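You operate a simulated robot arm through the tools that you are given. There is no shell and no other tool.

The job below is to be done with a simulated two-armed robot. You get a single attempt, and the scene is never put back.

## Task
Run the loaded centrifuge as the teal card says, then free its lid.
Fine: set speed, time and brake by the card; press the lid key once the run has ended.

Only the result counts: the job must be done as asked and must still hold three seconds after the hand-in. Knocking over, shifting, dropping, spilling or breaking anything else fails it. Lids that push on must go on centred and level and be pressed home; caps that screw on are set level and turned clockwise until they are tight.

## Robot
Two 7-joint arms with fingered hands on one trunk that stands fixed in place. Base frame: the origin is at the foot of the trunk, x ahead of it, y to its left, z up. Readings come in m, degrees, newtons and seconds.
The left shoulder is at [0.013, 0.152, 1.33], the right one opposite. With the tool pointing down near the work surface each hand reaches from about 0.28 to 0.76 m from the base axis, measured 20 degrees to its own side. Payload 3.8 kg a hand.
Tool frame (each hand has its own): the origin (TCP) lies between the finger pads and is the grasp point; the fingertips stand 0.03 m ahead of it; z points along the fingers, y is the line along which they close. The gripper opens to 0.104 m; its body begins 0.035 m behind the TCP. The gripper is a hand of 5 fingers: y runs from the thumb to the fingers, the wrist lies at [-0.015, -0.104, -0.178] in the tool frame.
Orientation is told as [roll, pitch, yaw] about the base's x, y, z axes, in that order, counted from this pose: with the fingers straight down and the wrist toward the robot, the tool's x, y and z point along [0, 1, 0], [1, 0, 0] and [0, 0, -1] of the base frame.

## Interface
- The arms move only by the tool apply_moves. It takes "left_targets", "right_targets" or both (then of equal length, played together; a hand with none holds still); each is text: rows parted by semicolons, each of 6 numbers parted by spaces: the shift along the base's x, y, z in m, then the turn, a rotation vector about the base's x, y, z in degrees. In form: tx ty tz ax ay az; .... A call has 1 to 20 rows; each row is the pose to reach, as a shift and turn from the pose commanded when the call began. Each row takes 0.2 s and may step no farther than 0.05 m and 8.6 degrees from the row before; otherwise, the whole call is refused. Where a pose cannot be reached the arm comes as near as it can. A force on the tool above 50 N (or 10 N above the force at the start of the call, whichever is more), or a blocked arm, ends the call early, and 0.2 s more pass. In this call time passes only in rows, and 0.2 s behind the last. It gives the time, the measured TCP pose, the force on the tool (base axes), the opening and the grip force at its end, in the units of the frame above (readings bear some noise), with the torque about the TCP (base axes, N m) and any sound that the robot's microphone picked up.
- Cameras (640 x 400 px; columns grow to the right, rows downward): "scene" is now at [0.0887, -0.0588, 1.529]; the picture's right is [-0.64, -0.77, 0.01], its down [-0.09, 0.06, -0.99] and it looks along [0.76, -0.64, -0.11] (base axes); focal length 214 px, centre (320, 200). "left" rides on the left gripper at [-0.08, -0.077, -0.141] in its tool frame; the picture's right is [-0.78, -0.30, 0.56], its down [0.53, -0.78, 0.33] and it looks along [0.33, 0.56, 0.76] (tool axes); focal length 247 px, centre (320, 200). "right" rides on the right gripper at [0.08, -0.078, -0.141] in its tool frame; the picture's right is [-0.78, 0.30, -0.56], its down [-0.53, -0.78, 0.33] and it looks along [-0.33, 0.56, 0.76] (tool axes); focal length 247 px, centre (320, 200). There is no depth. A picture from a camera that has moved, and an enlarged one, comes with that camera's place and axes in the base frame and with its lens. The place of the scene camera against the robot may be out by one fixed shift of up to 0.018 m in any direction.
- grab_frame(camera): a new picture of that camera. The clock stands still meanwhile.
- raise_lower(by): moves the trunk up (or, below 0, down) by that many m; the arms and the scene camera ride with it, the base frame stays. It gives what a move gives, with no picture.
- curl_fingers(index, middle, ring, little, thumb_bend, thumb_turn, hand): sets how far each is bent, from 0 (flat) to 1 (curled in); at 0.3 the hand is open as for a grip, at 0.7 the pads meet at the TCP. One left out holds its place. A second passes; each finger stops where it meets its share of the squeeze, and holds until it gets a number again. It is the only way to open and close the hand. It gives what a move gives, with no picture; readings hold the bend of each and the force on index, middle, ring, little, thumb and palm. thumb_turn goes from beside the hand (0) to across from the fingers (1), as for a grip.
- turn_head(pan, tilt): turns the head with the scene camera to pan (to the left, within 80 degrees either way) and tilt (down, from -29 to 69), counted from straight ahead of the robot (the tilt from the chest, where the trunk bows). It gives what a move gives.
- inspect(camera, box): a new picture of the part [left, top, right, bottom] of that camera's present view, enlarged. The clock stands still meanwhile.
- job_done(): hands the job in; it is judged then, once.

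Nothing tells you positions but the pictures and the camera data. Unless the task says otherwise, let go and move clear before handing in.

The tools are called after "Request:" as a command line: name --argument value ..., lists and objects as JSON in quotes. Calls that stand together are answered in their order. apply_moves: Moves the arms, as the interface text tells. Its arguments: {"type":"object","properties":{"left_targets":{"type":"string"},"right_targets":{"type":"string"}},"required":[]} The other tools are called the same way: raise_lower (by) moves the trunk up or down; curl_fingers (index, middle, ring, little, thumb_bend, thumb_turn, hand) moves the fingers one by one; turn_head (pan, tilt) turns the head that bears the scene camera; grab_frame (camera) takes a picture; inspect (camera, box) takes an enlarged picture of a part of a camera's view; job_done () hands the job in.

At the start:

```text
clock: 0.0
left_position: [0.3608, -0.0561, 1.5667]
left_ee_rot: [0.0, 0.0, 0.1]
left_contact_force: [0.2, 0.8, 0.8]
left_torque: [0.01, -0.03, 0.01]
left_gripper_width: 0.1036
left_finger_force: 0.2
left_shape: jaw
left_bend: [0.3, 0.3, 0.3, 0.3, 0.3, 0.98]
left_finger forces: [0.0, 0.0, 0.0, 0.0, 0.0, 0.0]
right_position: [0.3205, -0.4454, 1.6376]
right_ee_rot: [0.0, 0.0, 0.0]
right_contact_force: [-0.2, 0.0, -0.2]
right_torque: [-0.02, 0.01, 0.01]
right_gripper_width: 0.1033
right_finger_force: 0.1
right_shape: jaw
right_bend: [0.3, 0.3, 0.3, 0.3, 0.3, 0.98]
right_finger forces: [0.1, 0.1, 0.0, 0.1, 0.0, 0.0]
trunk travel left (down, up): [-0.4, 0.056]
head pan, tilt (commanded): [-40.1, 5.7]
```

scene: 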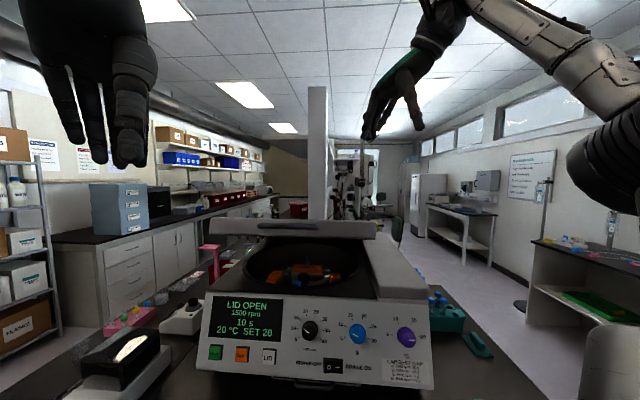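
right: 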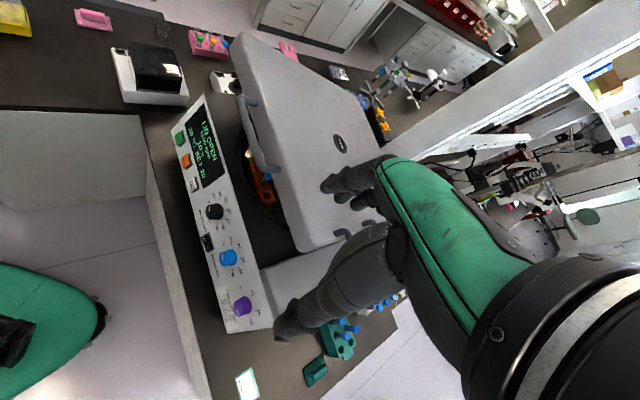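
left: 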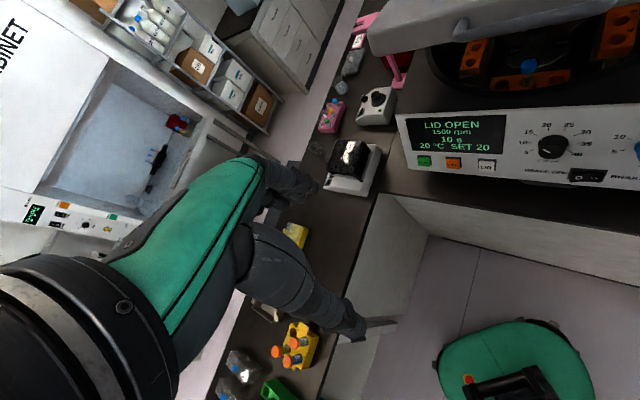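

The centrifuge stands ahead and to the right with its lid open, its display reading LID OPEN, 1500 rpm, 10 s; it has three keys and three knobs plus a rocker switch. I will look closer at the panel and search for the teal card.

Request:
inspect --camera "scene" --box '[180, 280, 450, 400]'

Request:
inspect --camera "right" --box '[150, 80, 300, 400]'

Request:
inspect --camera "left" --box '[390, 60, 640, 210]'

Request:
inspect --camera "scene" --box '[490, 130, 640, 300]'

```text
2.37 times, centred on (315, 340) of scene
camera zoom: at [0.0887, -0.0588, 1.529], right [-0.64, -0.77, 0.01], down [-0.09, 0.06, -0.99], along [0.76, -0.64, -0.11], focal length 508 px, centre (332, -132)
```

zoom: 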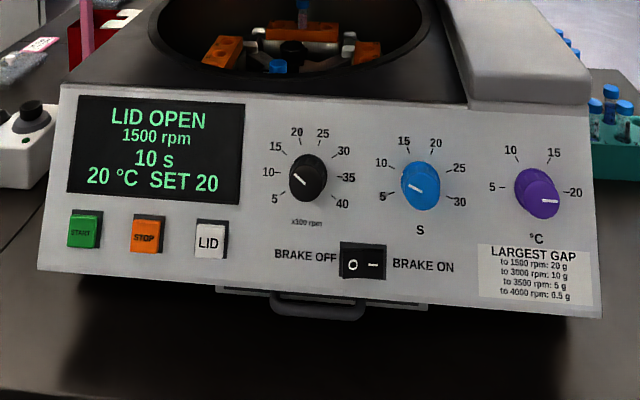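

```text
1.25 times, centred on (225, 240) of right
camera zoom: at [0.244, -0.3636, 1.7789], right [0.3, -0.78, 0.56], down [-0.78, -0.53, -0.33], along [0.56, -0.33, -0.76], focal length 309 px, centre (439, 150)
```

zoom: 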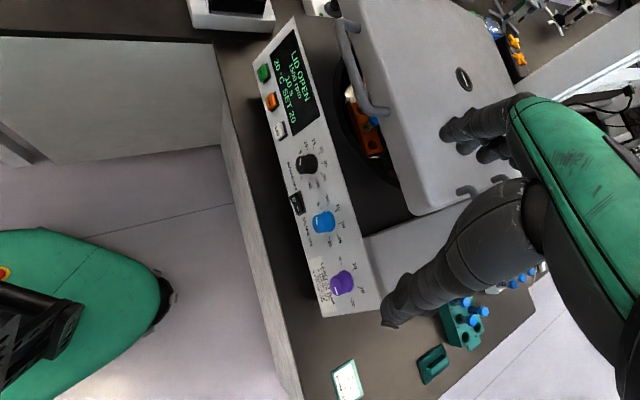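

```text
2.56 times, centred on (515, 135) of left
camera zoom: at [0.2816, -0.135, 1.7064], right [-0.29, -0.78, -0.56], down [-0.78, 0.53, -0.33], along [0.56, 0.33, -0.76], focal length 632 px, centre (-179, 366)
```

zoom: 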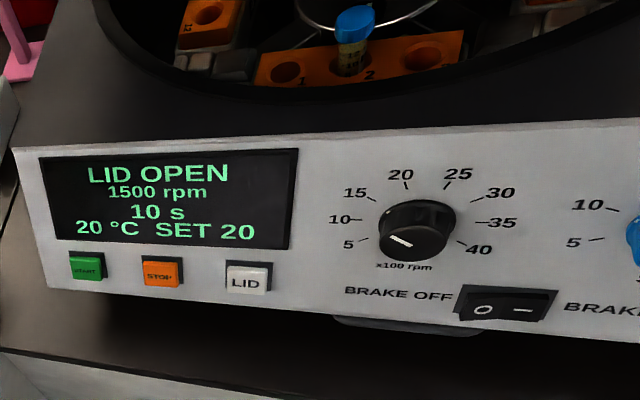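

```text
2.35 times, centred on (565, 215) of scene
camera zoom: at [0.0887, -0.0588, 1.529], right [-0.64, -0.77, 0.01], down [-0.09, 0.06, -0.99], along [0.76, -0.64, -0.11], focal length 505 px, centre (-256, 165)
```

zoom: 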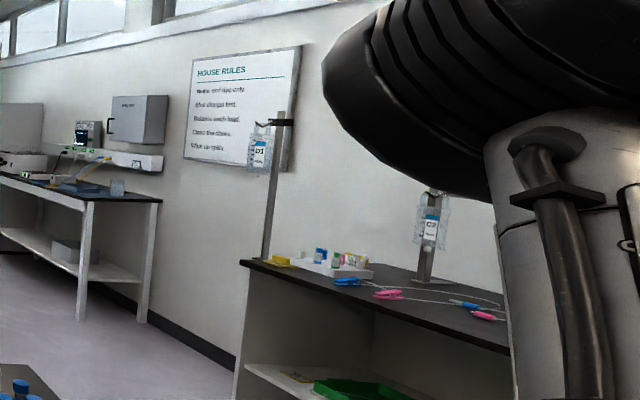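

A small card with a teal edge lies on the bench at the right of the centrifuge; the wall carries "House rules". I'll enlarge both.

Request:
inspect --camera "right" --box '[220, 355, 275, 400]'

Request:
inspect --camera "scene" --box '[505, 145, 562, 205]'

Request:
inspect --camera "right" --box '[60, 0, 300, 150]'

Request:
inspect --camera "left" --box '[260, 0, 420, 220]'

```text
8.89 times, centred on (248, 378) of right
camera zoom: at [0.244, -0.3636, 1.7789], right [0.3, -0.78, 0.56], down [-0.78, -0.53, -0.33], along [0.56, -0.33, -0.76], focal length 2195 px, centre (964, -1378)
```

zoom: 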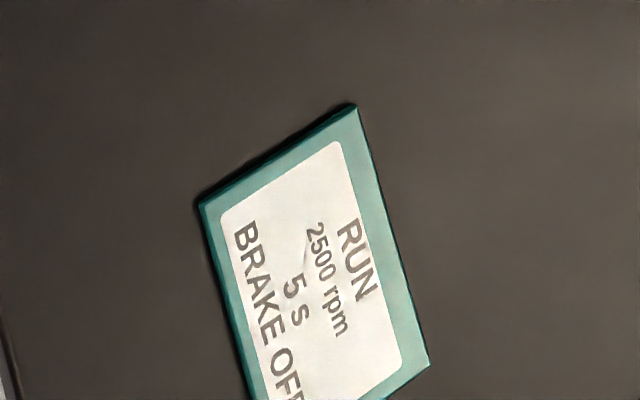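

```text
6.67 times, centred on (534, 175) of scene
camera zoom: at [0.0887, -0.0588, 1.529], right [-0.64, -0.77, 0.01], down [-0.09, 0.06, -0.99], along [0.76, -0.64, -0.11], focal length 1430 px, centre (-1103, 367)
```

zoom: 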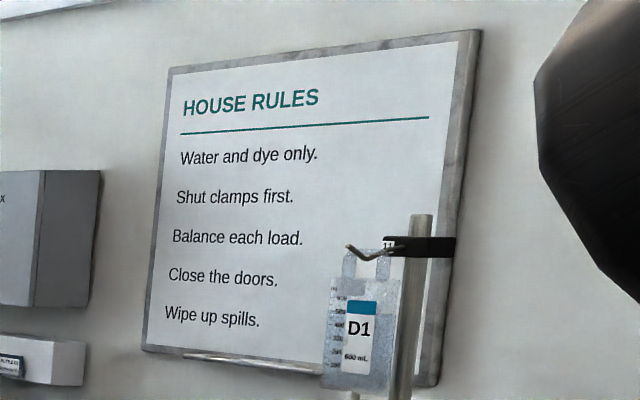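

```text
2.67 times, centred on (180, 75) of right
camera zoom: at [0.244, -0.3636, 1.7789], right [0.3, -0.78, 0.56], down [-0.78, -0.53, -0.33], along [0.56, -0.33, -0.76], focal length 659 px, centre (693, 533)
```

zoom: 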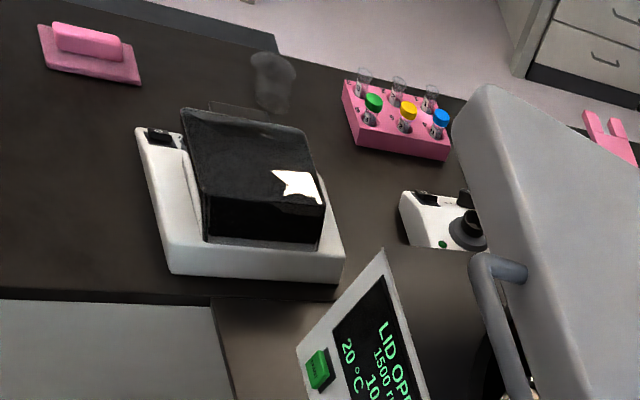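

```text
1.82 times, centred on (340, 110) of left
camera zoom: at [0.2816, -0.135, 1.7064], right [-0.29, -0.78, -0.56], down [-0.78, 0.53, -0.33], along [0.56, 0.33, -0.76], focal length 449 px, centre (284, 364)
```

zoom: 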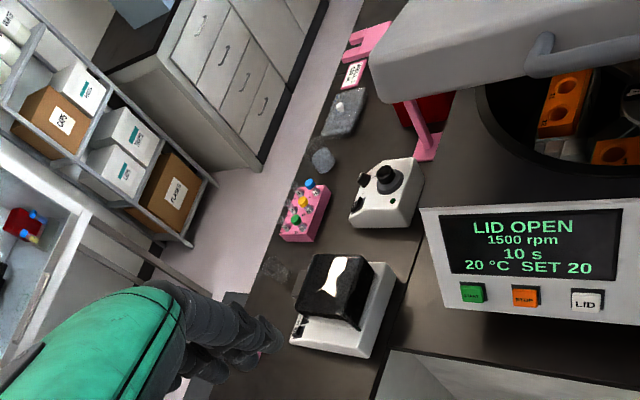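

The card reads RUN, 2500 rpm, 5 s, BRAKE OFF (its end is cut off). I'll tilt the head down to see the whole card, the panel and the rotor.

Request:
turn_head --pan -45 --tilt 40

Request:
grab_frame --camera "scene"

```text
clock: 1.0
left_position: [0.3601, -0.0552, 1.565]
left_ee_rot: [0.0, -0.2, 0.1]
left_contact_force: [-1.1, -0.2, 0.2]
left_torque: [0.06, -0.02, 0.01]
left_gripper_width: 0.1036
left_finger_force: 0.0
left_shape: jaw
left_bend: [0.3, 0.3, 0.3, 0.3, 0.3, 0.98]
left_finger forces: [0.1, 0.0, 0.0, 0.0, 0.0, 0.1]
right_position: [0.3206, -0.4453, 1.6382]
right_ee_rot: [0.0, 0.0, 0.0]
right_contact_force: [-0.9, 0.6, 0.0]
right_torque: [0.0, 0.0, -0.02]
right_gripper_width: 0.1035
right_finger_force: 0.1
right_shape: jaw
right_bend: [0.3, 0.3, 0.3, 0.3, 0.3, 0.98]
right_finger forces: [0.1, 0.0, 0.1, 0.1, 0.0, 0.1]
trunk travel left (down, up): [-0.4, 0.056]
head pan, tilt (commanded): [-45.0, 40.0]
```

```text
taken
camera scene: at [0.0779, -0.0597, 1.4746], right [-0.71, -0.71, 0.01], down [-0.46, 0.45, -0.76], along [0.54, -0.54, -0.65], focal length 214 px, centre (320, 200)
```

scene: 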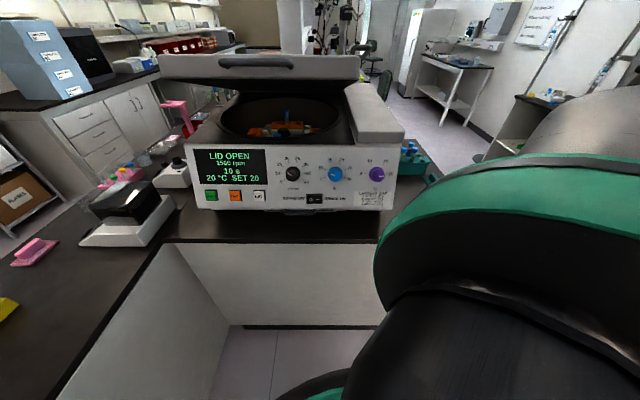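

The whole centrifuge front is visible from above now. I'll enlarge it to read the panel and the rotor.

Request:
inspect --camera "scene" --box '[180, 130, 410, 220]'

Request:
inspect --camera "scene" --box '[150, 40, 420, 150]'

Request:
inspect --camera "left" --box '[400, 0, 640, 110]'

```text
2.78 times, centred on (295, 175) of scene
camera zoom: at [0.0779, -0.0597, 1.4746], right [-0.71, -0.71, 0.01], down [-0.46, 0.45, -0.76], along [0.54, -0.54, -0.65], focal length 597 px, centre (390, 270)
```

zoom: 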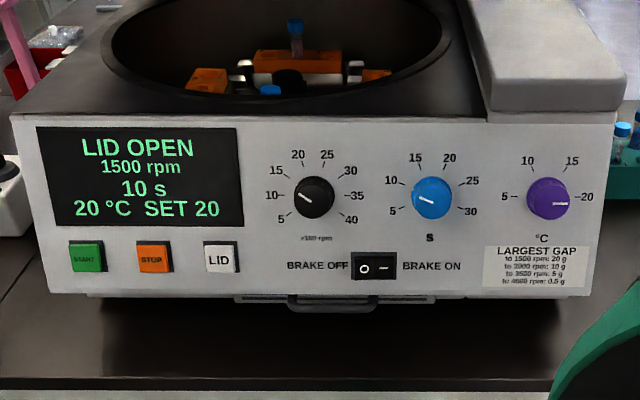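

```text
2.37 times, centred on (285, 95) of scene
camera zoom: at [0.0779, -0.0597, 1.4746], right [-0.71, -0.71, 0.01], down [-0.46, 0.45, -0.76], along [0.54, -0.54, -0.65], focal length 508 px, centre (403, 449)
```

zoom: 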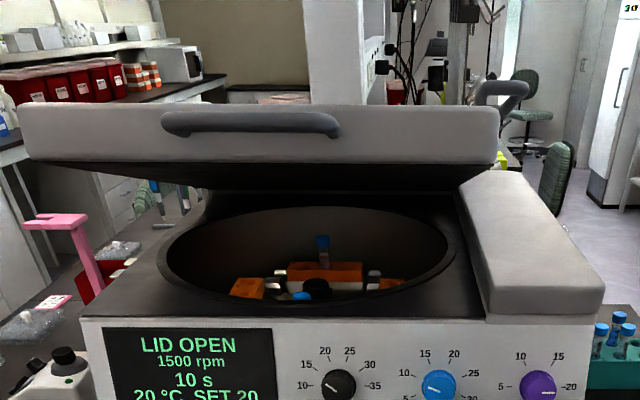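

```text
2.67 times, centred on (520, 55) of left
camera zoom: at [0.2816, -0.135, 1.7065], right [-0.29, -0.78, -0.56], down [-0.78, 0.53, -0.33], along [0.56, 0.33, -0.76], focal length 659 px, centre (-213, 587)
```

zoom: 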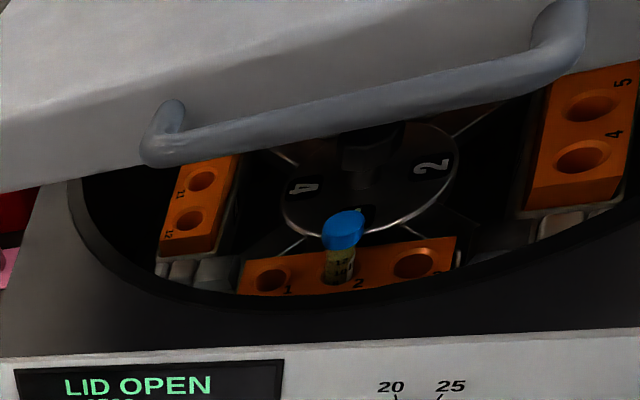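

I take the panel to run from START near [0.66, -0.19, 1.07] through the speed knob near [0.49, -0.375, 1.15], with the lid handle near [0.57, -0.365, 1.40]; the rotor carries opposed capped tubes. I'll bring the left hand round to face the panel so that its camera can measure it.

Request:
apply_moves --left_targets "0.0015 -0.0201 -0.0305 -2.2 -5.19 -4.23; 0.003 -0.0402 -0.061 -4.41 -10.38 -8.46; 0.0045 -0.0603 -0.0915 -6.61 -15.57 -12.69; 0.006 -0.0804 -0.122 -8.81 -20.76 -16.92; 0.0075 -0.1005 -0.1525 -11.0 -25.95 -21.15; 0.009 -0.1206 -0.183 -13.2 -31.1 -25.4; 0.0105 -0.1407 -0.2135 -15.4 -36.3 -29.6; 0.012 -0.1608 -0.244 -17.6 -41.5 -33.8; 0.0135 -0.1809 -0.2745 -19.8 -46.7 -38.1; 0.015 -0.201 -0.305 -22.0 -51.9 -42.3"

Request:
grab_frame --camera "left"

Request:
grab_frame --camera "scene"

Request:
grab_frame --camera "right"

```text
clock: 3.2
left_position: [0.3737, -0.2568, 1.2592]
left_ee_rot: [0.0, -55.1, -46.0]
left_contact_force: [-0.4, 0.2, 0.2]
left_torque: [0.01, -0.05, 0.0]
left_gripper_width: 0.1037
left_finger_force: 0.1
left_shape: jaw
left_bend: [0.3, 0.3, 0.3, 0.3, 0.3, 0.98]
left_finger forces: [0.0, 0.1, 0.1, 0.0, 0.1, 0.0]
right_position: [0.3201, -0.4449, 1.6371]
right_ee_rot: [0.1, 0.0, 0.0]
right_contact_force: [0.5, -0.7, -0.8]
right_torque: [0.02, -0.04, -0.01]
right_gripper_width: 0.1036
right_finger_force: 0.1
right_shape: jaw
right_bend: [0.3, 0.3, 0.3, 0.3, 0.3, 0.98]
right_finger forces: [0.1, 0.0, 0.0, 0.0, 0.0, 0.1]
trunk travel left (down, up): [-0.4, 0.056]
head pan, tilt (commanded): [-45.0, 40.0]
```

```text
taken
camera left: at [0.2046, -0.1959, 1.276], right [-0.36, -0.75, -0.56], down [0.27, 0.49, -0.83], along [0.89, -0.45, 0.02], focal length 247 px, centre (320, 200)
```

left: 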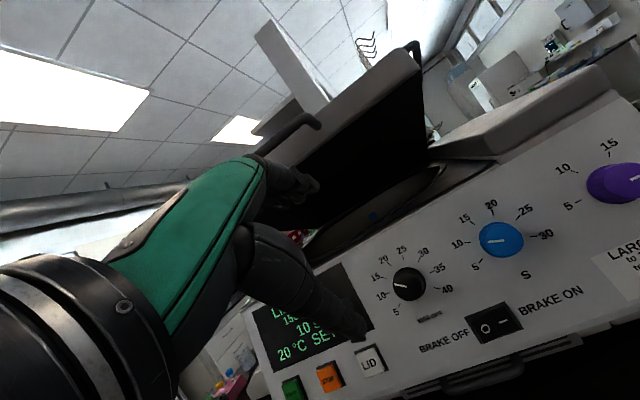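

```text
taken
camera scene: at [0.0778, -0.06, 1.4745], right [-0.71, -0.71, 0.01], down [-0.46, 0.45, -0.76], along [0.54, -0.54, -0.65], focal length 214 px, centre (320, 200)
```

scene: 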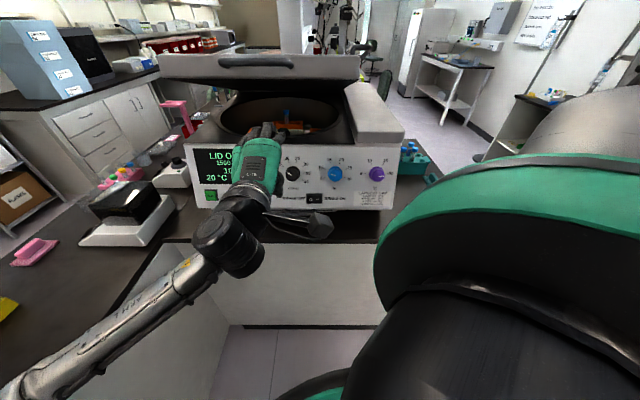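

```text
taken
camera right: at [0.2441, -0.364, 1.7787], right [0.3, -0.78, 0.56], down [-0.78, -0.53, -0.33], along [0.56, -0.33, -0.76], focal length 247 px, centre (320, 200)
```

right: 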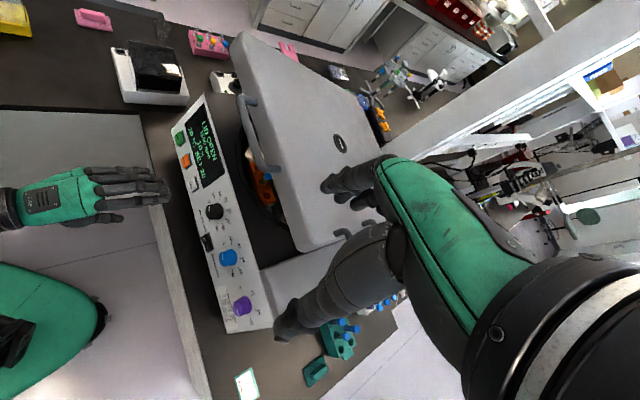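

The panel is now in clear view of the left camera. I'll enlarge it in both wrist cameras to fix the positions of keys and knobs.

Request:
inspect --camera "left" --box '[240, 150, 640, 400]'

Request:
inspect --camera "right" --box '[160, 90, 280, 210]'

Request:
inspect --camera "right" --box '[160, 190, 280, 400]'

Request:
inspect --camera "left" --box '[400, 200, 600, 370]'

```text
1.60 times, centred on (440, 275) of left
camera zoom: at [0.2046, -0.1959, 1.276], right [-0.36, -0.75, -0.56], down [0.27, 0.49, -0.83], along [0.89, -0.45, 0.02], focal length 395 px, centre (128, 80)
```

zoom: 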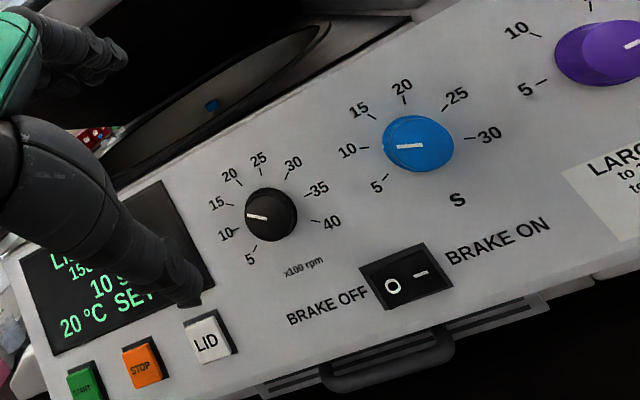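

```text
3.33 times, centred on (220, 150) of right
camera zoom: at [0.2441, -0.364, 1.7787], right [0.3, -0.78, 0.56], down [-0.78, -0.53, -0.33], along [0.56, -0.33, -0.76], focal length 823 px, centre (653, 367)
```

zoom: 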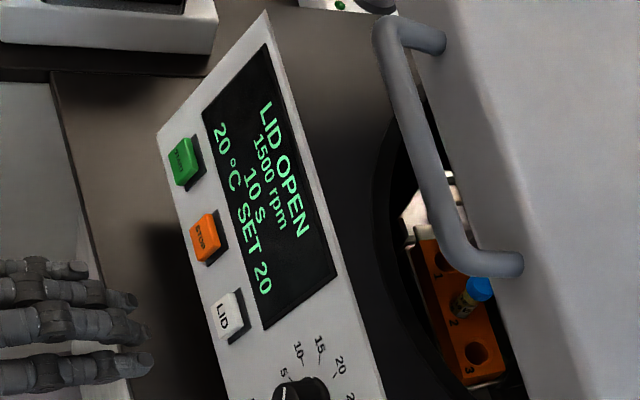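

```text
1.90 times, centred on (220, 295) of right
camera zoom: at [0.2441, -0.364, 1.7787], right [0.3, -0.78, 0.56], down [-0.78, -0.53, -0.33], along [0.56, -0.33, -0.76], focal length 470 px, centre (510, 19)
```

zoom: 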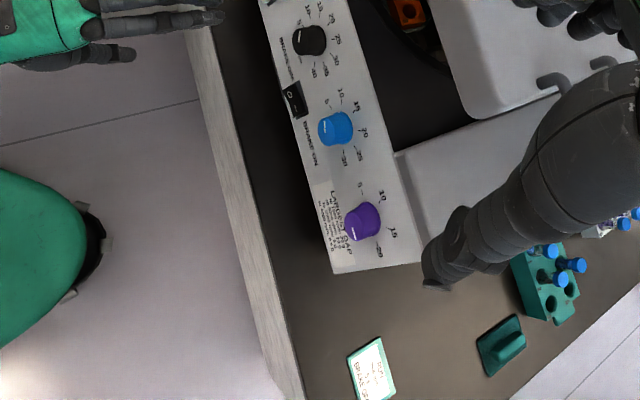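

```text
2.35 times, centred on (500, 285) of left
camera zoom: at [0.2046, -0.1959, 1.276], right [-0.36, -0.75, -0.56], down [0.27, 0.49, -0.83], along [0.89, -0.45, 0.02], focal length 581 px, centre (-104, 0)
```

zoom: 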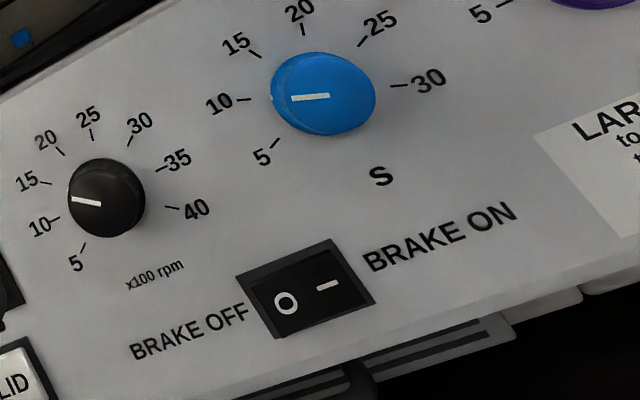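

From two views I get START ≈ [0.666, -0.188, 1.055], LID ≈ [0.563, -0.290, 1.049], speed knob face ≈ [0.49, -0.375, 1.123], time knob ≈ [0.397, -0.459, 1.126], with the panel leaning back about 20° and facing yaw -45°. I'll shape the left hand into a pointing index finger and turn it square to the panel, then look at where the tip lies.

Request:
curl_fingers --hand "left" --index 0.0 --middle 1.0 --ring 1.0 --little 1.0 --thumb_bend 0.8 --thumb_turn 0.3

Request:
grab_frame --camera "left"

Request:
grab_frame --camera "scene"

Request:
inspect --camera "right" --box '[0, 90, 240, 300]'

```text
clock: 4.2
left_position: [0.3739, -0.2558, 1.2593]
left_ee_rot: [-0.1, -55.0, -45.8]
left_contact_force: [0.1, -0.2, -0.2]
left_torque: [0.02, 0.05, 0.02]
left_gripper_width: 0.0811
left_finger_force: 0.0
left_shape: fingers
left_bend: [0.0, 1.0, 1.0, 1.0, 0.8, 0.31]
left_finger forces: [0.1, 0.0, 0.0, 0.0, 0.1, 0.0]
right_position: [0.3202, -0.4447, 1.6379]
right_ee_rot: [0.0, 0.0, 0.0]
right_contact_force: [0.7, -0.5, 0.4]
right_torque: [0.03, 0.02, -0.02]
right_gripper_width: 0.1037
right_finger_force: 0.1
right_shape: jaw
right_bend: [0.3, 0.3, 0.3, 0.3, 0.3, 0.98]
right_finger forces: [0.0, 0.0, 0.0, 0.1, 0.1, 0.0]
trunk travel left (down, up): [-0.4, 0.056]
head pan, tilt (commanded): [-45.0, 40.0]
```

```text
taken
camera left: at [0.205, -0.1956, 1.2765], right [-0.36, -0.75, -0.56], down [0.26, 0.5, -0.83], along [0.9, -0.44, 0.02], focal length 247 px, centre (320, 200)
```

left: 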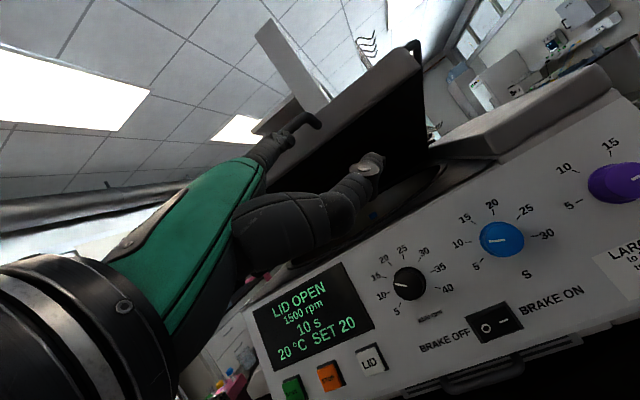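

```text
taken
camera scene: at [0.0779, -0.0597, 1.4746], right [-0.71, -0.71, 0.01], down [-0.46, 0.45, -0.76], along [0.54, -0.54, -0.65], focal length 214 px, centre (320, 200)
```

scene: 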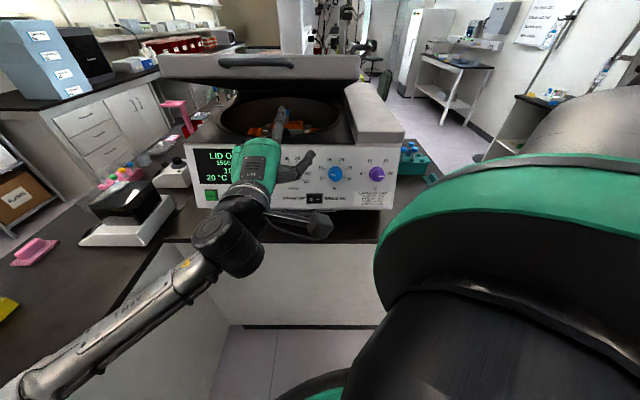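

```text
1.90 times, centred on (120, 195) of right
camera zoom: at [0.2441, -0.3636, 1.7789], right [0.3, -0.78, 0.56], down [-0.78, -0.53, -0.33], along [0.56, -0.33, -0.76], focal length 470 px, centre (701, 210)
```

zoom: 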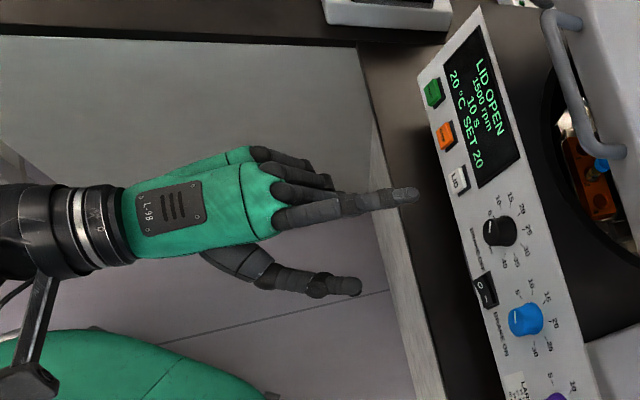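

The index finger is out, with the thumb swung to the side. I'll enlarge the left view to locate the fingertip in the tool frame.

Request:
inspect --camera "left" --box '[220, 80, 420, 220]'

Request:
inspect --camera "scene" --box '[180, 80, 360, 220]'

```text
2.86 times, centred on (320, 150) of left
camera zoom: at [0.205, -0.1956, 1.2765], right [-0.36, -0.75, -0.56], down [0.26, 0.5, -0.83], along [0.9, -0.44, 0.02], focal length 706 px, centre (320, 343)
```

zoom: 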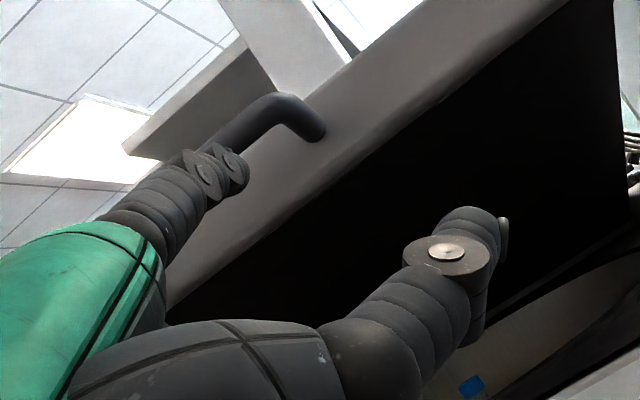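

```text
2.86 times, centred on (270, 150) of scene
camera zoom: at [0.0779, -0.0597, 1.4746], right [-0.71, -0.71, 0.01], down [-0.46, 0.45, -0.76], along [0.54, -0.54, -0.65], focal length 613 px, centre (463, 343)
```

zoom: 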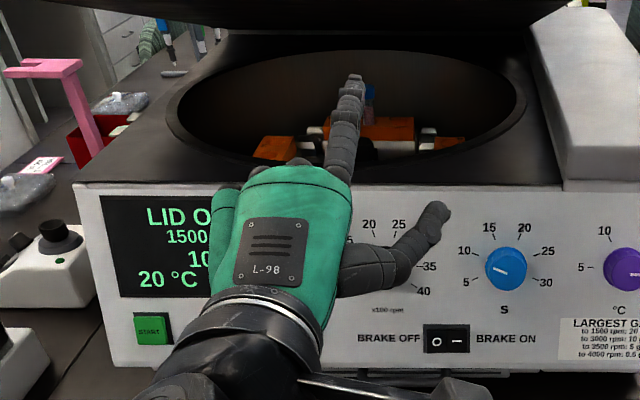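

The straight index tip sits near (-0.005, 0.103, -0.008) in the tool frame, so the finger points square into the panel at a tool pitch of about -19°. Before moving I'll look closely at the rocker to see which side is pressed.

Request:
inspect --camera "scene" --box '[280, 180, 350, 220]'

Request:
inspect --camera "left" --box '[455, 290, 535, 350]'

Request:
inspect --camera "right" --box '[185, 215, 245, 270]'

```text
9.14 times, centred on (315, 200) of scene
camera zoom: at [0.0779, -0.0597, 1.4746], right [-0.71, -0.71, 0.01], down [-0.46, 0.45, -0.76], along [0.54, -0.54, -0.65], focal length 1961 px, centre (366, 200)
```

zoom: 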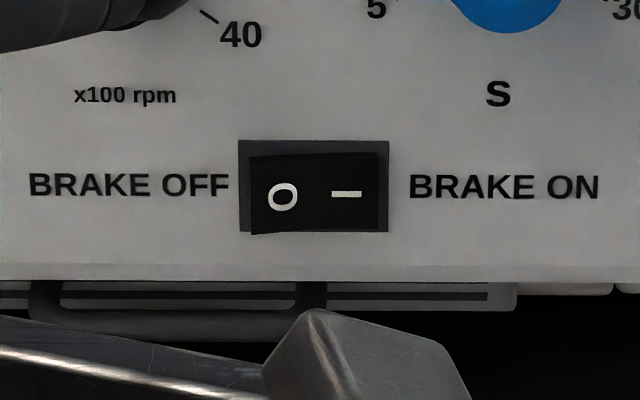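

```text
6.67 times, centred on (495, 320) of left
camera zoom: at [0.205, -0.1956, 1.2765], right [-0.36, -0.75, -0.56], down [0.26, 0.5, -0.83], along [0.9, -0.44, 0.02], focal length 1646 px, centre (-847, -600)
```

zoom: 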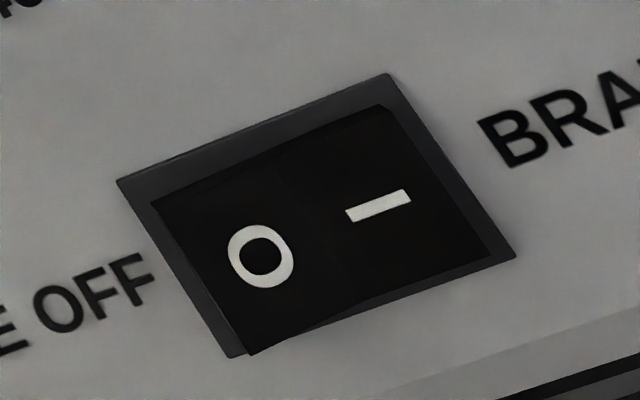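

```text
7.27 times, centred on (215, 242) of right
camera zoom: at [0.2441, -0.3636, 1.7789], right [0.3, -0.78, 0.56], down [-0.78, -0.53, -0.33], along [0.56, -0.33, -0.76], focal length 1796 px, centre (1084, -109)
```

zoom: 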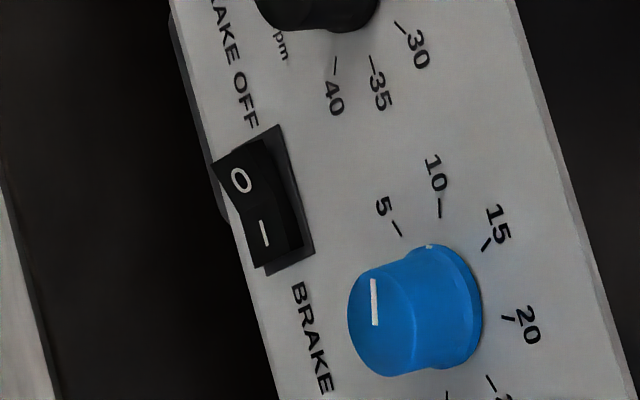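

The rocker's O side stands proud, so the brake is ON now; its O (left) side must be pressed. I'll bring the pointing finger about 5 cm in front of the O side.

Request:
apply_moves --left_targets "-0.0039 -0.0062 -0.0344 3.64 3.64 0.14; -0.0077 -0.0124 -0.0688 7.27 7.27 0.28; -0.0116 -0.0186 -0.1032 10.9 10.9 0.43; -0.0154 -0.0248 -0.1376 14.5 14.5 0.57; -0.0193 -0.031 -0.172 18.2 18.2 0.71; -0.0231 -0.0372 -0.2064 21.8 21.8 0.86; -0.027 -0.0434 -0.241 25.46 25.46 1.0"

Request:
grab_frame --camera "left"

Request:
grab_frame --camera "scene"

Request:
grab_frame --camera "right"

```text
clock: 6.0
left_position: [0.3668, -0.2797, 1.0102]
left_ee_rot: [2.2, -18.6, -44.1]
left_contact_force: [-0.5, 0.2, 0.2]
left_torque: [-0.02, 0.03, -0.01]
left_gripper_width: 0.0807
left_finger_force: 0.1
left_shape: fingers
left_bend: [0.0, 1.0, 1.0, 1.0, 0.8, 0.31]
left_finger forces: [0.0, 0.0, 0.0, 0.0, 0.0, 0.0]
right_position: [0.3204, -0.4448, 1.6376]
right_ee_rot: [0.1, 0.0, 0.0]
right_contact_force: [0.0, -0.4, -0.2]
right_torque: [0.02, -0.01, 0.0]
right_gripper_width: 0.1038
right_finger_force: 0.0
right_shape: jaw
right_bend: [0.3, 0.3, 0.3, 0.3, 0.3, 0.98]
right_finger forces: [0.0, 0.1, 0.0, 0.1, 0.1, 0.0]
trunk travel left (down, up): [-0.4, 0.056]
head pan, tilt (commanded): [-45.0, 40.0]
stopped in row 7 (left hand): the arm was blocked; the commanded pose is now the measured one
```

```text
taken
camera left: at [0.2227, -0.2592, 1.1155], right [-0.59, -0.48, -0.65], down [-0.08, 0.84, -0.54], along [0.8, -0.27, -0.53], focal length 247 px, centre (320, 200)
```

left: 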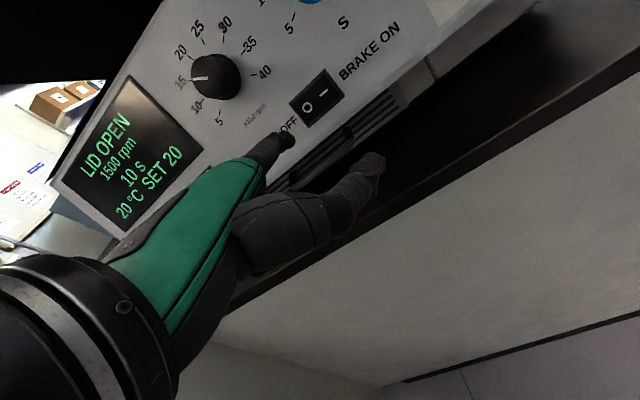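

```text
taken
camera scene: at [0.0782, -0.0593, 1.4746], right [-0.71, -0.71, 0.01], down [-0.46, 0.45, -0.76], along [0.54, -0.54, -0.65], focal length 214 px, centre (320, 200)
```

scene: 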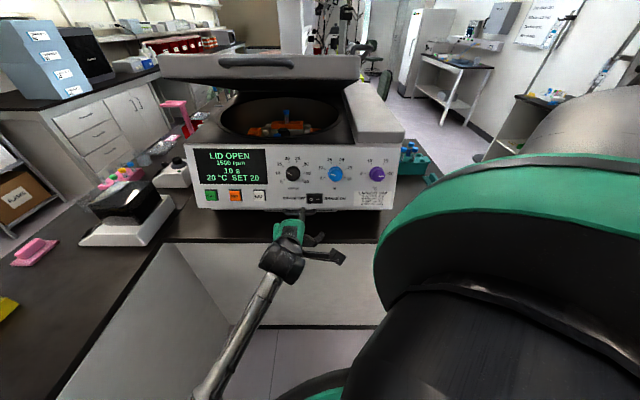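

```text
taken
camera right: at [0.2444, -0.3632, 1.779], right [0.3, -0.78, 0.56], down [-0.78, -0.53, -0.33], along [0.56, -0.33, -0.76], focal length 247 px, centre (320, 200)
```

right: 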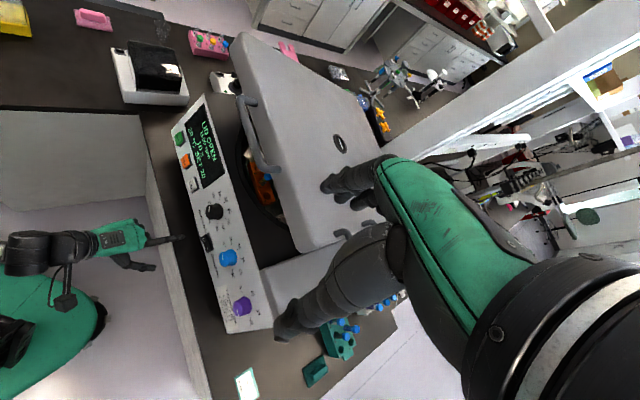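

The arm stopped a little short (no contact force), with the fingertip some 3 cm left of and 5 cm before the O side. I'll look closely at where the tip is before going on.

Request:
inspect --camera "left" --box '[220, 60, 420, 200]'

Request:
inspect --camera "right" --box '[70, 190, 250, 310]'

Request:
inspect --camera "scene" --box '[250, 180, 370, 280]'

```text
2.86 times, centred on (320, 130) of left
camera zoom: at [0.2227, -0.2592, 1.1155], right [-0.59, -0.48, -0.65], down [-0.08, 0.84, -0.54], along [0.8, -0.27, -0.53], focal length 706 px, centre (320, 400)
```

zoom: 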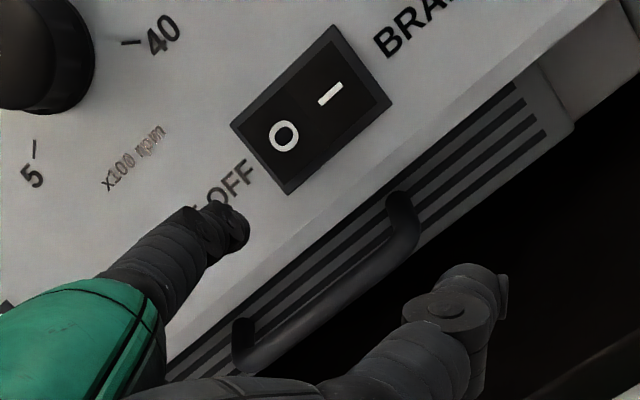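

```text
3.33 times, centred on (160, 250) of right
camera zoom: at [0.2444, -0.3632, 1.779], right [0.3, -0.78, 0.56], down [-0.78, -0.53, -0.33], along [0.56, -0.33, -0.76], focal length 823 px, centre (853, 33)
```

zoom: 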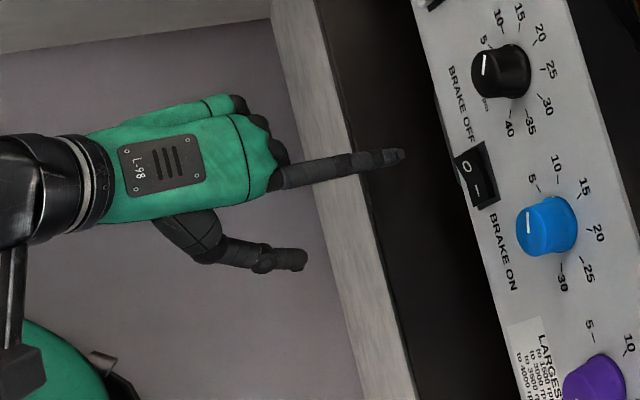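

```text
4.00 times, centred on (310, 230) of scene
camera zoom: at [0.0782, -0.0593, 1.4746], right [-0.71, -0.71, 0.01], down [-0.46, 0.45, -0.76], along [0.54, -0.54, -0.65], focal length 858 px, centre (360, 80)
```

zoom: 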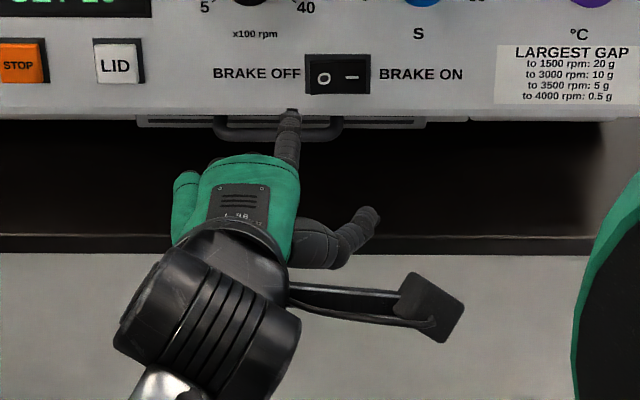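

The tip is near [0.427, -0.355, 1.042] and the O side near [0.442, -0.405, 1.041]. I'll edge the finger sideways and forward to stand about 2.5 cm in front of the O.

Request:
apply_moves --left_targets "0.003 -0.012 0.004 0 0 0; 0.0 -0.022 0.007 0 0 0; -0.0024 -0.0306 0.009 0 0 0"

Request:
inspect --camera "left" --box '[220, 60, 420, 200]'

```text
clock: 7.0
left_position: [0.3968, -0.2536, 0.9662]
left_ee_rot: [7.6, -14.8, -42.6]
left_contact_force: [-0.7, 0.0, 0.2]
left_torque: [0.0, -0.01, -0.01]
left_gripper_width: 0.0807
left_finger_force: 0.1
left_shape: fingers
left_bend: [0.0, 1.0, 1.0, 1.0, 0.8, 0.31]
left_finger forces: [0.0, 0.0, 0.0, 0.0, 0.0, 0.1]
right_position: [0.3199, -0.4461, 1.6381]
right_ee_rot: [0.0, 0.0, 0.1]
right_contact_force: [0.1, -0.1, -0.5]
right_torque: [-0.01, 0.02, -0.04]
right_gripper_width: 0.1035
right_finger_force: 0.1
right_shape: jaw
right_bend: [0.3, 0.3, 0.3, 0.3, 0.3, 0.98]
right_finger forces: [0.0, 0.0, 0.0, 0.0, 0.1, 0.0]
trunk travel left (down, up): [-0.4, 0.056]
head pan, tilt (commanded): [-45.0, 40.0]
stopped in row 3 (left hand): the arm was blocked; the commanded pose is now the measured one
```

```text
2.86 times, centred on (320, 130) of left
camera zoom: at [0.2503, -0.2521, 1.0712], right [-0.56, -0.43, -0.71], down [-0.12, 0.89, -0.45], along [0.82, -0.17, -0.55], focal length 706 px, centre (320, 400)
```

zoom: 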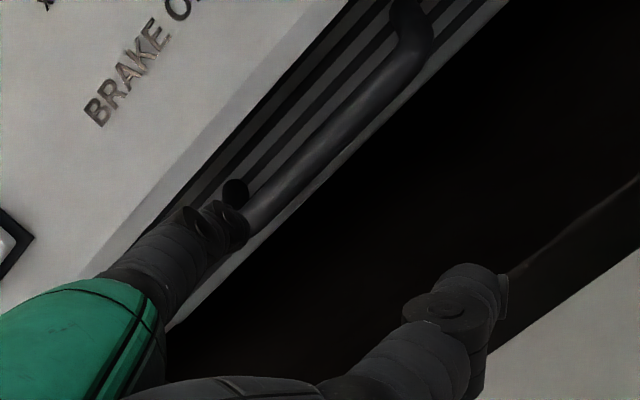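

The arm drifted to the left and down instead; the left arm seems to run against a joint limit at this height. I'll back it out upward to a comfortable pose, then lower the trunk so that the panel lies nearer shoulder height.

Request:
apply_moves --left_targets "-0.018 0.014 0.025 -4.5 -2.7 -1.2; -0.03 0.023 0.058 -8.9 -5.4 -2.4; -0.038 0.028 0.09 -13.4 -8.0 -3.5; -0.043 0.031 0.122 -17.8 -10.7 -4.7; -0.047 0.034 0.154 -22.3 -13.4 -5.9"

Request:
grab_frame --camera "scene"

Request:
grab_frame --camera "right"

```text
clock: 8.2
left_position: [0.3492, -0.2208, 1.1227]
left_ee_rot: [0.0, -39.9, -45.1]
left_contact_force: [0.3, 0.3, -0.3]
left_torque: [0.03, 0.01, 0.0]
left_gripper_width: 0.0807
left_finger_force: 0.1
left_shape: fingers
left_bend: [0.0, 1.0, 1.0, 1.0, 0.8, 0.31]
left_finger forces: [0.0, 0.1, 0.0, 0.0, 0.1, 0.0]
right_position: [0.3195, -0.4454, 1.6379]
right_ee_rot: [-0.1, -0.2, 0.0]
right_contact_force: [0.3, 0.6, 0.2]
right_torque: [0.0, 0.01, -0.02]
right_gripper_width: 0.1035
right_finger_force: 0.1
right_shape: jaw
right_bend: [0.3, 0.3, 0.3, 0.3, 0.3, 0.98]
right_finger forces: [0.0, 0.1, 0.1, 0.1, 0.1, 0.0]
trunk travel left (down, up): [-0.4, 0.056]
head pan, tilt (commanded): [-45.0, 40.0]
```

```text
taken
camera scene: at [0.0773, -0.0592, 1.4746], right [-0.71, -0.71, 0.01], down [-0.46, 0.45, -0.76], along [0.54, -0.54, -0.65], focal length 214 px, centre (320, 200)
```

scene: 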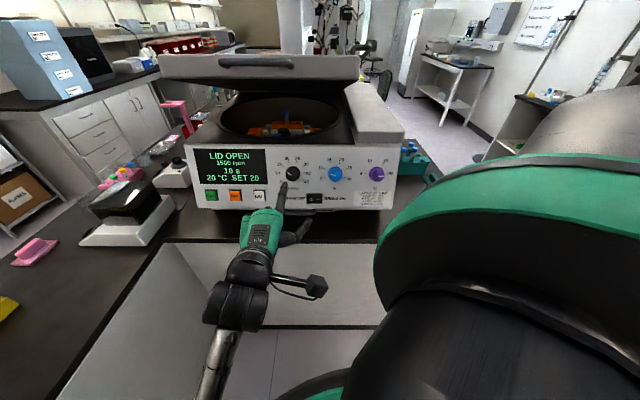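

```text
taken
camera right: at [0.2433, -0.363, 1.7791], right [0.29, -0.78, 0.56], down [-0.78, -0.53, -0.33], along [0.56, -0.33, -0.76], focal length 247 px, centre (320, 200)
```

right: 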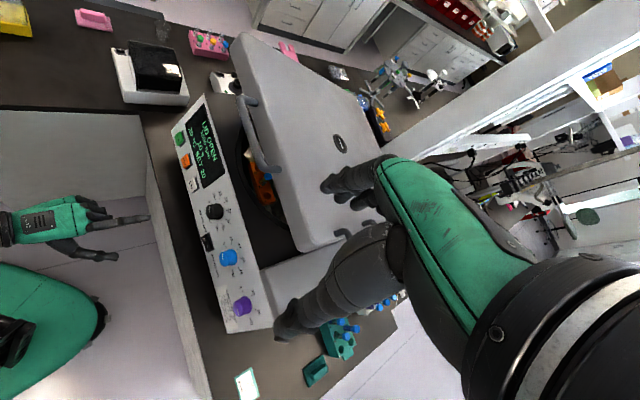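

The left arm answers well again at this pose. I'll raise the left hand a little, then lower the trunk 0.2 m so the work sits nearer shoulder level.

Request:
apply_moves --left_targets "0 0 0.04 0 0 0; 0 0 0.08 0 0 0; 0 0 0.12 0 0 0"

Request:
raise_lower --by -0.2

Request:
grab_frame --camera "scene"

Request:
grab_frame --camera "left"

Request:
grab_frame --camera "right"

```text
clock: 9.0
left_position: [0.3495, -0.2171, 1.2216]
left_ee_rot: [0.6, -37.8, -45.0]
left_contact_force: [0.5, 0.6, 0.2]
left_torque: [-0.04, -0.03, 0.01]
left_gripper_width: 0.0807
left_finger_force: 0.0
left_shape: fingers
left_bend: [0.0, 1.0, 1.0, 1.0, 0.8, 0.31]
left_finger forces: [0.1, 0.0, 0.1, 0.1, 0.0, 0.0]
right_position: [0.3195, -0.4455, 1.6384]
right_ee_rot: [0.0, 0.0, -0.1]
right_contact_force: [0.5, 0.5, 0.7]
right_torque: [0.03, 0.0, -0.06]
right_gripper_width: 0.1037
right_finger_force: 0.2
right_shape: jaw
right_bend: [0.3, 0.3, 0.3, 0.3, 0.3, 0.98]
right_finger forces: [0.0, 0.0, 0.0, 0.0, 0.1, 0.1]
trunk travel left (down, up): [-0.4, 0.056]
head pan, tilt (commanded): [-45.0, 40.0]
```

```text
clock: 11.2
left_position: [0.3536, -0.2087, 1.0003]
left_ee_rot: [3.2, -35.8, -46.2]
left_contact_force: [-0.4, -0.1, 0.1]
left_torque: [-0.01, -0.01, 0.02]
left_gripper_width: 0.0805
left_finger_force: 0.1
left_shape: fingers
left_bend: [0.0, 1.0, 1.0, 1.0, 0.8, 0.31]
left_finger forces: [0.0, 0.0, 0.0, 0.0, 0.0, 0.0]
right_position: [0.3184, -0.4449, 1.4382]
right_ee_rot: [-0.1, 0.0, 0.0]
right_contact_force: [0.0, -0.1, 0.0]
right_torque: [-0.03, 0.01, -0.02]
right_gripper_width: 0.1037
right_finger_force: 0.0
right_shape: jaw
right_bend: [0.3, 0.3, 0.3, 0.3, 0.3, 0.98]
right_finger forces: [0.1, 0.1, 0.0, 0.0, 0.1, 0.0]
trunk travel left (down, up): [-0.2, 0.256]
head pan, tilt (commanded): [-45.0, 40.0]
```

```text
taken
camera scene: at [0.1468, -0.0596, 1.2537], right [-0.7, -0.71, 0.12], down [-0.58, 0.45, -0.68], along [0.42, -0.54, -0.73], focal length 214 px, centre (320, 200)
```

scene: 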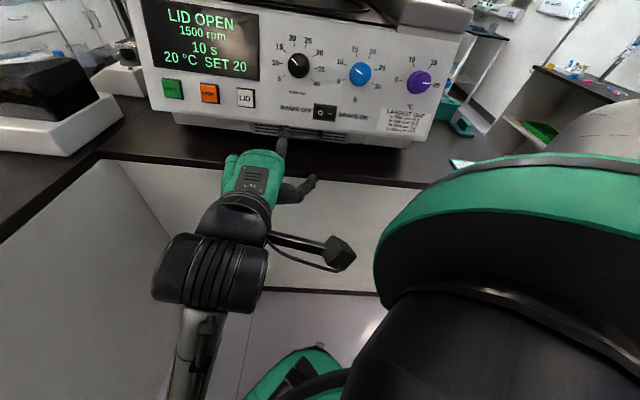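

```text
taken
camera left: at [0.1906, -0.1653, 1.0655], right [-0.46, -0.59, -0.66], down [0.08, 0.71, -0.7], along [0.88, -0.38, -0.28], focal length 247 px, centre (320, 200)
```

left: 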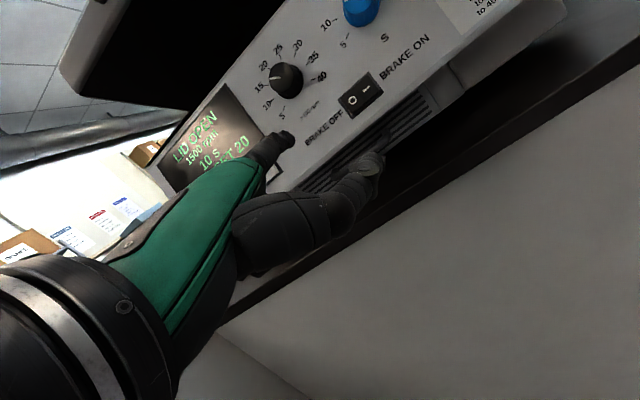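

```text
taken
camera right: at [0.2434, -0.3635, 1.5791], right [0.29, -0.78, 0.56], down [-0.78, -0.53, -0.33], along [0.56, -0.33, -0.76], focal length 247 px, centre (320, 200)
```

right: 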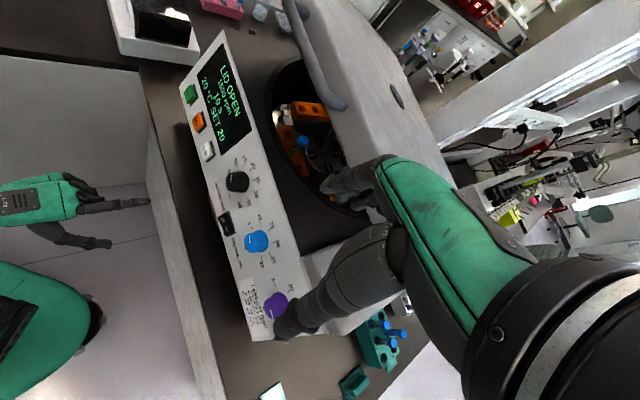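

Lowering the trunk also bows it toward the work, which crowds the left arm; the hand needs a more sideways approach instead. I'll raise the trunk back and plan to come at the brake rocker with the hand yawed to about -70°, which is natural for the left arm.

Request:
raise_lower --by 0.2

```text
clock: 13.3
left_position: [0.355, -0.2145, 1.229]
left_ee_rot: [1.7, -38.8, -45.6]
left_contact_force: [0.8, -0.2, 1.2]
left_torque: [0.01, 0.03, -0.01]
left_gripper_width: 0.0807
left_finger_force: 0.1
left_shape: fingers
left_bend: [0.0, 1.0, 1.0, 1.0, 0.8, 0.31]
left_finger forces: [0.0, 0.1, 0.0, 0.0, 0.0, 0.0]
right_position: [0.3208, -0.4457, 1.6372]
right_ee_rot: [0.0, 0.1, 0.0]
right_contact_force: [-0.1, -1.0, -0.2]
right_torque: [0.0, 0.0, -0.01]
right_gripper_width: 0.1035
right_finger_force: 0.0
right_shape: jaw
right_bend: [0.3, 0.3, 0.3, 0.3, 0.3, 0.98]
right_finger forces: [0.0, 0.1, 0.0, 0.0, 0.1, 0.1]
trunk travel left (down, up): [-0.4, 0.056]
head pan, tilt (commanded): [-45.0, 40.0]
```

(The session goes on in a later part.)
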